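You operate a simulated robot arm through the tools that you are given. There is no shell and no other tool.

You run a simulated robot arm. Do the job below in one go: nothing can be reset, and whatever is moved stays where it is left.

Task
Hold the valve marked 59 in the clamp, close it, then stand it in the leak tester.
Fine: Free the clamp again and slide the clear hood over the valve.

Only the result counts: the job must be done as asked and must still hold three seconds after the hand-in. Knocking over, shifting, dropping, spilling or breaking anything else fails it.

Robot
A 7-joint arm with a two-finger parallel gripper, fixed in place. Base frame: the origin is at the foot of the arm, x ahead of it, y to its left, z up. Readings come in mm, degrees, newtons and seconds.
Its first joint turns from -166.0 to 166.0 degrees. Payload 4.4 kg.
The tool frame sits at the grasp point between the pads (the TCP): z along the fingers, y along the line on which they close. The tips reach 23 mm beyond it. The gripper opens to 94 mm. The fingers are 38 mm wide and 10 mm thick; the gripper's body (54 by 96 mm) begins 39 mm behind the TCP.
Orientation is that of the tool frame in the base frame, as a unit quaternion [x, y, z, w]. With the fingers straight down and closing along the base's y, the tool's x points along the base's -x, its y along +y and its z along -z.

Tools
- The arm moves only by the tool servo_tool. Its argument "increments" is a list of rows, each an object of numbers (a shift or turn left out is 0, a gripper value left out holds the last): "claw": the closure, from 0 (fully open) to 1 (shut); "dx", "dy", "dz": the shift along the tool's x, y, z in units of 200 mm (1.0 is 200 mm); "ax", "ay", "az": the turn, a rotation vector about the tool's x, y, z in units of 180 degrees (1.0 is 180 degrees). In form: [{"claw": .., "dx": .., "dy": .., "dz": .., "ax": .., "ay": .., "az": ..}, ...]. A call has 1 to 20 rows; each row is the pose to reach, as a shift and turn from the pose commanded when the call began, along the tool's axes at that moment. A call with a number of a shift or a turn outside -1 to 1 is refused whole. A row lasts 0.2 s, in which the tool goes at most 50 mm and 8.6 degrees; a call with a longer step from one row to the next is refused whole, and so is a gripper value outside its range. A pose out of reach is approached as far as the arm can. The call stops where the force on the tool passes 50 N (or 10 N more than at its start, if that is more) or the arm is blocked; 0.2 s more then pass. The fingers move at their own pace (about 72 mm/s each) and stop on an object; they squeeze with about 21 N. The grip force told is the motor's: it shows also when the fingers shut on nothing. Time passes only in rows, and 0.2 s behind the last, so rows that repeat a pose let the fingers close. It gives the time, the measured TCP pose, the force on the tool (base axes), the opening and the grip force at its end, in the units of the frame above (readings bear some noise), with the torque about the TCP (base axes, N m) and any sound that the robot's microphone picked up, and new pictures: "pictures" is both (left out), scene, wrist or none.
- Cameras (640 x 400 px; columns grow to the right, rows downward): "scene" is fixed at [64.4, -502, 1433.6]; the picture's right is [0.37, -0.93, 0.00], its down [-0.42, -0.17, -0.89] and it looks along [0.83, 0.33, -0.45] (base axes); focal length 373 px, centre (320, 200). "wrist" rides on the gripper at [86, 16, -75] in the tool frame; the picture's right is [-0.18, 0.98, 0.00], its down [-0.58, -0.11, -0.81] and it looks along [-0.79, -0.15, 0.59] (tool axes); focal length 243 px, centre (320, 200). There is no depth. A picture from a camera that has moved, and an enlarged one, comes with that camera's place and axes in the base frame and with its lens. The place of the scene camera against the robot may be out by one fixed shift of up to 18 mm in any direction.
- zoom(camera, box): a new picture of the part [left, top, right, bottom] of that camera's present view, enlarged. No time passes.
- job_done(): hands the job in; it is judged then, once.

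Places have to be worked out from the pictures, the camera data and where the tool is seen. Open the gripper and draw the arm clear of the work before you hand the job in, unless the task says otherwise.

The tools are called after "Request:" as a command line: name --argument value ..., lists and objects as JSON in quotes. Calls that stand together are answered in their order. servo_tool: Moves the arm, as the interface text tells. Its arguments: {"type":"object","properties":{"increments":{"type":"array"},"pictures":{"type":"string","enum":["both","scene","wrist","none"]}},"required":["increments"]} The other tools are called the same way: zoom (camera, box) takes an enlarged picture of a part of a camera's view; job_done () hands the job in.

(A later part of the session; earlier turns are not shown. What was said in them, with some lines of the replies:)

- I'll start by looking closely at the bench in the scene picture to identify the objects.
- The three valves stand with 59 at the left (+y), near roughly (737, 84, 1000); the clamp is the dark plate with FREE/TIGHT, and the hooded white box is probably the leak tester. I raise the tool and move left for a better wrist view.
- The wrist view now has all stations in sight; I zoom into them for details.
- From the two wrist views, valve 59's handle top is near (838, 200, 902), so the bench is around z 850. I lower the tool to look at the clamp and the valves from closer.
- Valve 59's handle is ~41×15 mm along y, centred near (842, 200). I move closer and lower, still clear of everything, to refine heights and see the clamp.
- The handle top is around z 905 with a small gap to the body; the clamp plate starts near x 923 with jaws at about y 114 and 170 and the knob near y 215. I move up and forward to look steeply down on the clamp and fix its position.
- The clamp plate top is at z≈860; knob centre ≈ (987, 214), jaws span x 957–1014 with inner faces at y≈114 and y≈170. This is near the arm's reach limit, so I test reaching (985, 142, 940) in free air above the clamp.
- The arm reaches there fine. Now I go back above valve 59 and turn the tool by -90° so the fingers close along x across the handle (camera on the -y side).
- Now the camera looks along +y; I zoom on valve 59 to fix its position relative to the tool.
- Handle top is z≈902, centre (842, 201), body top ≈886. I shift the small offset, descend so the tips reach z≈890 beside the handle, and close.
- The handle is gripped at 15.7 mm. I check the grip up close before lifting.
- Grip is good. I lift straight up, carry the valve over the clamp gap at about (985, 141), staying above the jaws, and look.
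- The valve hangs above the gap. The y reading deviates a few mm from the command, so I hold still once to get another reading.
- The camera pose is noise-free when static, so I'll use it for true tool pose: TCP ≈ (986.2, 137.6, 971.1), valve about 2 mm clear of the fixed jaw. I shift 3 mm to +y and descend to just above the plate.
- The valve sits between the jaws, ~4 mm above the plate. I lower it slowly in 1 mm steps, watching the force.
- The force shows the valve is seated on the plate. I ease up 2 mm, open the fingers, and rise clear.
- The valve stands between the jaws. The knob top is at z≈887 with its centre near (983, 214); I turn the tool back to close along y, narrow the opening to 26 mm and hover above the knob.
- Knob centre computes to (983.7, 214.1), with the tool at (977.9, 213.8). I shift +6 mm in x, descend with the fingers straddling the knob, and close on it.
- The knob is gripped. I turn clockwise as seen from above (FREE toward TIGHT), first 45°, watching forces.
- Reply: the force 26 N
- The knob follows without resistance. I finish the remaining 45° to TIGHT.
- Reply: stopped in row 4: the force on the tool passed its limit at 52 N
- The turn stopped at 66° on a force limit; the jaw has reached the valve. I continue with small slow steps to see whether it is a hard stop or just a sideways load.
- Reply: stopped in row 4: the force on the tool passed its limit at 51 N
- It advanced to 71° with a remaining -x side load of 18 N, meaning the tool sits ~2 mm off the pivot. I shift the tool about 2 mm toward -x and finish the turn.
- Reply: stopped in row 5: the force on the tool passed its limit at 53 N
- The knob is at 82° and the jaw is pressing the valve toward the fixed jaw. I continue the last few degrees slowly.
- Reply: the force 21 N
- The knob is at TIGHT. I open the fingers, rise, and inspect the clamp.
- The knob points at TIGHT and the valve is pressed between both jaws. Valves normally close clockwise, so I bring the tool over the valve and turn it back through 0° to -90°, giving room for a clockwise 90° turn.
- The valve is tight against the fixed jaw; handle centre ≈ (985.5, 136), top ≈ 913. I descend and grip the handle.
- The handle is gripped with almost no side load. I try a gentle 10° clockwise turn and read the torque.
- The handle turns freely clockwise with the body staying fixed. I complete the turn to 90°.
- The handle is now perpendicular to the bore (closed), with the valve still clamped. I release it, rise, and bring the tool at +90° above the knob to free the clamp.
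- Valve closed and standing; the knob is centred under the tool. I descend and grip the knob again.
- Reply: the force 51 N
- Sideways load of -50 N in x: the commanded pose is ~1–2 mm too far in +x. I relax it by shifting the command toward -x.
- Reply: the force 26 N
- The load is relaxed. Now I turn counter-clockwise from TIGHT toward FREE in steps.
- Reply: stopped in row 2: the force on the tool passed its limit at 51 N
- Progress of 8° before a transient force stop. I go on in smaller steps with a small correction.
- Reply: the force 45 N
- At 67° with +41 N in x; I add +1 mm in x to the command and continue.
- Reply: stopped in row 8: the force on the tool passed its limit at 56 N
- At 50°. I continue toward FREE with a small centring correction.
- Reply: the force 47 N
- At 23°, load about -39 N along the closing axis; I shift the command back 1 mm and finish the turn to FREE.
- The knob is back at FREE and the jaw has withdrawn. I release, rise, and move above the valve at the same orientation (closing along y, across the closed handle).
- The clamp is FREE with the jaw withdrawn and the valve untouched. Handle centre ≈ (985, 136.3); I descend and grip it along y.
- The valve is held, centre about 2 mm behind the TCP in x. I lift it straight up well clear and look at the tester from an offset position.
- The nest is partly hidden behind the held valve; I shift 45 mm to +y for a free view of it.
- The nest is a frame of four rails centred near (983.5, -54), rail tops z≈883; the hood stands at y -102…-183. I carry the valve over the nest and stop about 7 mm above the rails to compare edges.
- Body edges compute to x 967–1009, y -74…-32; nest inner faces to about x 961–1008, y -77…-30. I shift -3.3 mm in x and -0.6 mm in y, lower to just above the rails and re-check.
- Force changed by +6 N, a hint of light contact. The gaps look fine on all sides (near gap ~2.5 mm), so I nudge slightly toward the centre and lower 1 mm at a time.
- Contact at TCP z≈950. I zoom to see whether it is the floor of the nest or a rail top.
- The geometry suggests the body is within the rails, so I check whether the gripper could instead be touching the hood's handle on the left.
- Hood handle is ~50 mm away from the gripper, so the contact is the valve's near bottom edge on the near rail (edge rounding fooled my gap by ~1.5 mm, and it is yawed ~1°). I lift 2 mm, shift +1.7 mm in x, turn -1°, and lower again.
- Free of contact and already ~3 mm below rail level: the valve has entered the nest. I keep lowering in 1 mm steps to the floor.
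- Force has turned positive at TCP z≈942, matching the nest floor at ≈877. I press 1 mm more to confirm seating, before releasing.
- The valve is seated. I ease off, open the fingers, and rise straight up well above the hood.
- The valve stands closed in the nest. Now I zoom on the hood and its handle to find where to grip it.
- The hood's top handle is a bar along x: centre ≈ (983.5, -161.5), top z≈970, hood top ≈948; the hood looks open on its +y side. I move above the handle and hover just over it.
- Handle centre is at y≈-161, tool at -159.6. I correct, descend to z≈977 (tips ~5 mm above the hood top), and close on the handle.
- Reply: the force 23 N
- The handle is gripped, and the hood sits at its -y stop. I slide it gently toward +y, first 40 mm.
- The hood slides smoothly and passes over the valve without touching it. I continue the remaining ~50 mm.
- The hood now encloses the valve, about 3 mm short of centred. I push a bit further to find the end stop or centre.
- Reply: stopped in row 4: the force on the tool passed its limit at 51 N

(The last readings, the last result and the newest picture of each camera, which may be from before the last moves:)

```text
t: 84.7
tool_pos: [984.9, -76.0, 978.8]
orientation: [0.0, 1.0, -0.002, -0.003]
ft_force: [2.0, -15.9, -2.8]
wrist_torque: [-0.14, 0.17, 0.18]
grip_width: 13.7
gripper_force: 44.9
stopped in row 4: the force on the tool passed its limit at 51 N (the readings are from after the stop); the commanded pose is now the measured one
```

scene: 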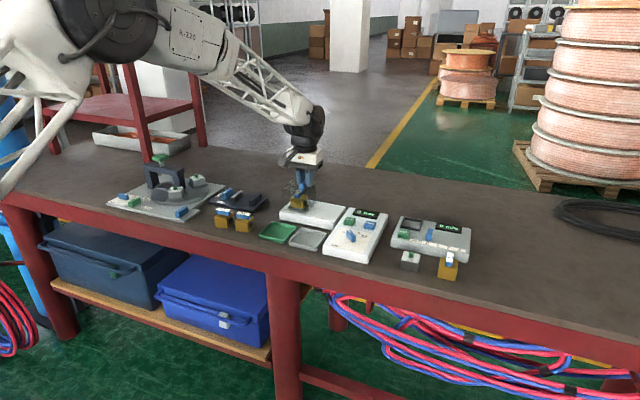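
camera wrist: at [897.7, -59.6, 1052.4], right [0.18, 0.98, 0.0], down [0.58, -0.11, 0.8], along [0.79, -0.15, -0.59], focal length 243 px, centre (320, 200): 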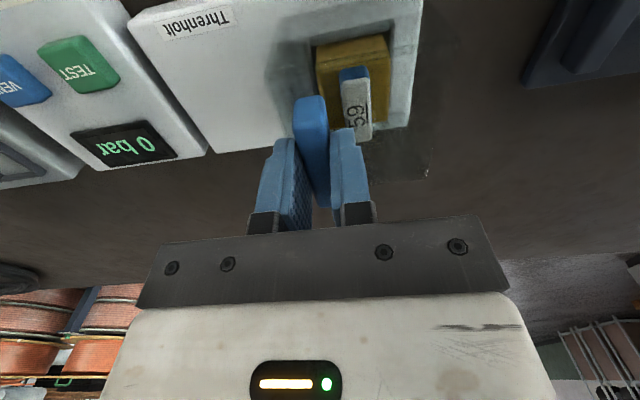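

It hit its end stop. I open the fingers, rise straight up, and check everything.

Request:
servo_tool --increments '[{"claw": 0.65}, {"claw": 0.65}, {"claw": 0.65}, {"dz": -0.05}, {"dz": -0.2}, {"dz": -0.4}, {"dz": -0.6}, {"dx": 0.15, "dz": -0.75}, {"dx": 0.35, "dz": -0.8}, {"dx": 0.5, "dz": -0.8}, {"dx": 0.5, "dz": -0.8}]' --pictures "both"

Request:
zoom --camera "scene" --box '[260, 165, 360, 235]'

Request:
zoom --camera "scene" --box '[100, 150, 290, 250]'

Request:
zoom --camera "wrist" --box '[200, 40, 440, 190]'

```text
t: 87.1
tool_pos: [882.1, -74.3, 1140.9]
orientation: [-0.001, 1.0, -0.001, -0.002]
ft_force: [-0.3, 0.5, -0.5]
wrist_torque: [-0.02, -0.01, 0.01]
grip_width: 33.0
gripper_force: 0.0
camera wrist: at [796.7, -57.0, 1214.6], right [0.18, 0.98, 0.0], down [0.59, -0.11, 0.8], along [0.79, -0.15, -0.6], focal length 243 px, centre (320, 200)
```

scene: 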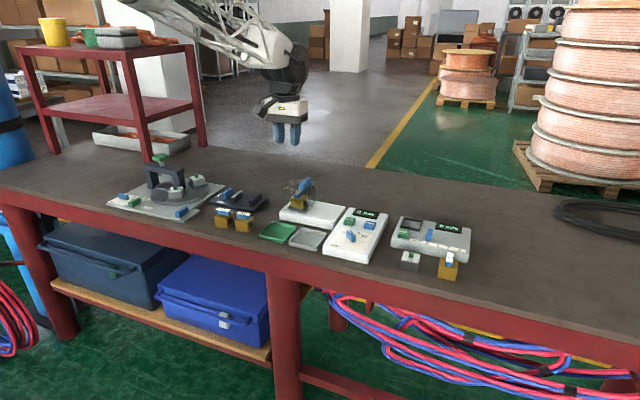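
wrist: 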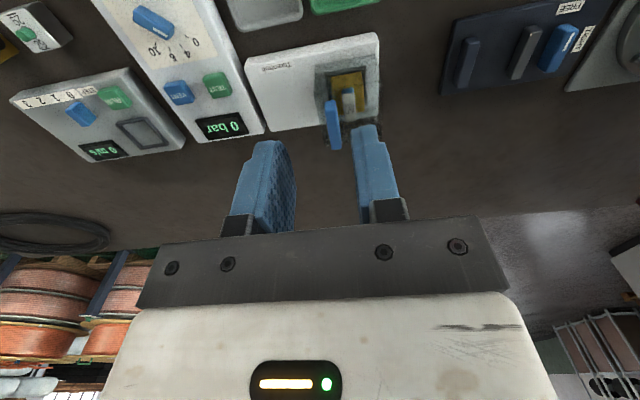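

```text
5.71 times, centred on (310, 200) of scene
camera zoom: at [64.4, -502.0, 1433.6], right [0.37, -0.93, 0.0], down [-0.42, -0.17, -0.89], along [0.83, 0.33, -0.45], focal length 2132 px, centre (377, 200)
```

zoom: 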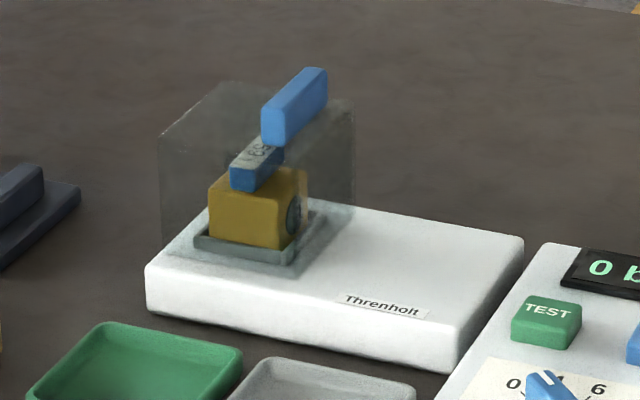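

```text
3.37 times, centred on (195, 200) of scene
camera zoom: at [64.4, -502.0, 1433.6], right [0.37, -0.93, 0.0], down [-0.42, -0.17, -0.89], along [0.83, 0.33, -0.45], focal length 1257 px, centre (741, 200)
```

zoom: 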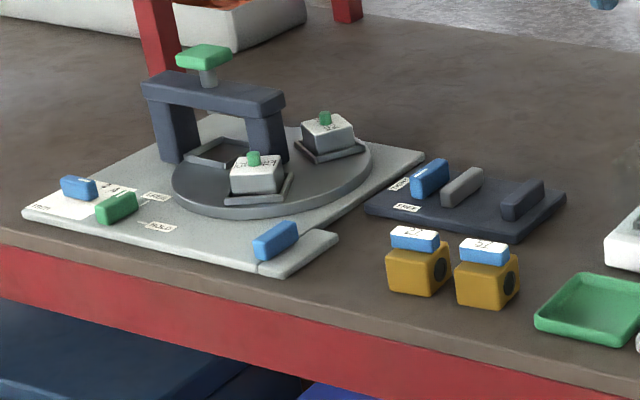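

```text
2.67 times, centred on (320, 115) of wrist
camera zoom: at [796.7, -57.0, 1214.6], right [0.18, 0.98, 0.0], down [0.59, -0.11, 0.8], along [0.79, -0.15, -0.6], focal length 647 px, centre (320, 427)
```

zoom: 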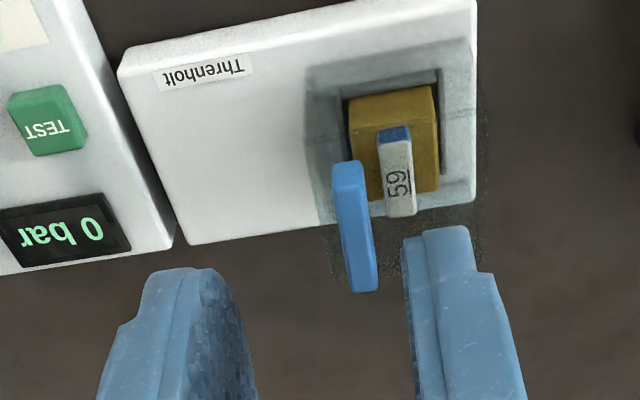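

The hood covers valve 59 in the tester, and other items are unmoved. I verify the clamp knob once more in a close zoom.

Request:
zoom --camera "scene" --box '[200, 175, 280, 225]'

Request:
zoom --camera "wrist" --box '[430, 0, 630, 100]'

```text
8.00 times, centred on (240, 200) of scene
camera zoom: at [64.4, -502.0, 1433.6], right [0.37, -0.93, 0.0], down [-0.42, -0.17, -0.89], along [0.83, 0.33, -0.45], focal length 2985 px, centre (960, 200)
```

zoom: 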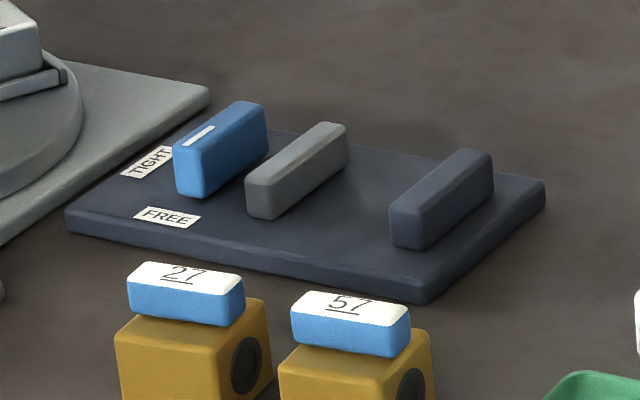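

```text
3.20 times, centred on (530, 50) of wrist
camera zoom: at [796.7, -57.0, 1214.6], right [0.18, 0.98, 0.0], down [0.59, -0.11, 0.8], along [0.79, -0.15, -0.6], focal length 776 px, centre (-352, 680)
```

zoom: 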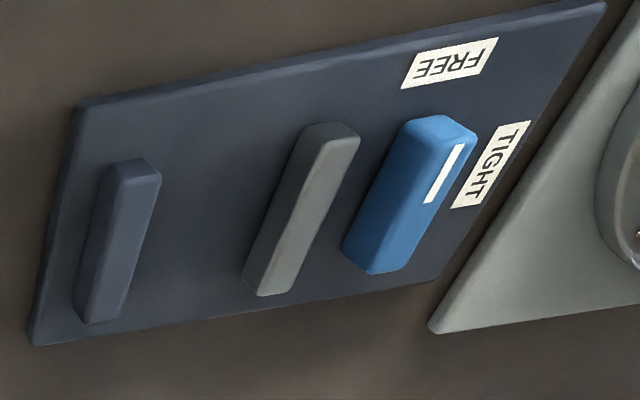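

The clamp knob is at FREE, as it started. I open the gripper fully and draw the arm back before handing in.

Request:
servo_tool --increments '[{"claw": 0, "dx": 0.15, "dz": -0.15}, {"dx": 0.3, "dz": -0.25}, {"dx": 0.5, "dz": -0.25}, {"dx": 0.5, "dz": -0.25}]' --pictures "scene"

```text
t: 88.1
tool_pos: [786.7, -77.2, 1190.2]
orientation: [0.0, 1.0, 0.0, -0.002]
ft_force: [-0.8, 0.2, 0.1]
wrist_torque: [0.01, 0.02, -0.01]
grip_width: 94.0
gripper_force: 0.1
```

scene: 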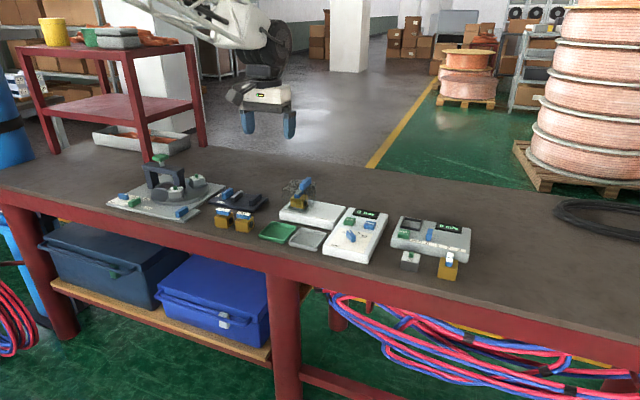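

Valve 59 is closed and standing in the tester nest under the hood, the clamp is free, the gripper is open and the arm is clear. I hand in the job.

Request:
job_done

```text
The job is handed in.
```

Valve 59 is closed and standing in the leak tester's nest with the clear hood over it, and the clamp is back at FREE. The job is handed in; I haven't seen the verdict.

- **Clamp:** I stood the valve between the jaws and turned the knob to TIGHT. After closing the valve I turned the knob back to FREE. The force limit paused both turns several times, but each one finished.
- **Closing:** I turned the valve's handle 90° clockwise, so it now sits across the bore. I felt no hard stop at the end, so "closed" rests on the handle's angle.
- **Leak tester:** I took the unit with the nest and hood, labelled "Threnholt", to be the leak tester. On the way in the valve caught briefly on a nest rail; I shifted it slightly and it seated on the nest floor.
- **Hood:** I slid it until it hit its end stop. By my estimate it is about 3 mm off centre over the valve.

In the last pictures nothing else on the bench looks moved. The gripper is open and the arm is clear.
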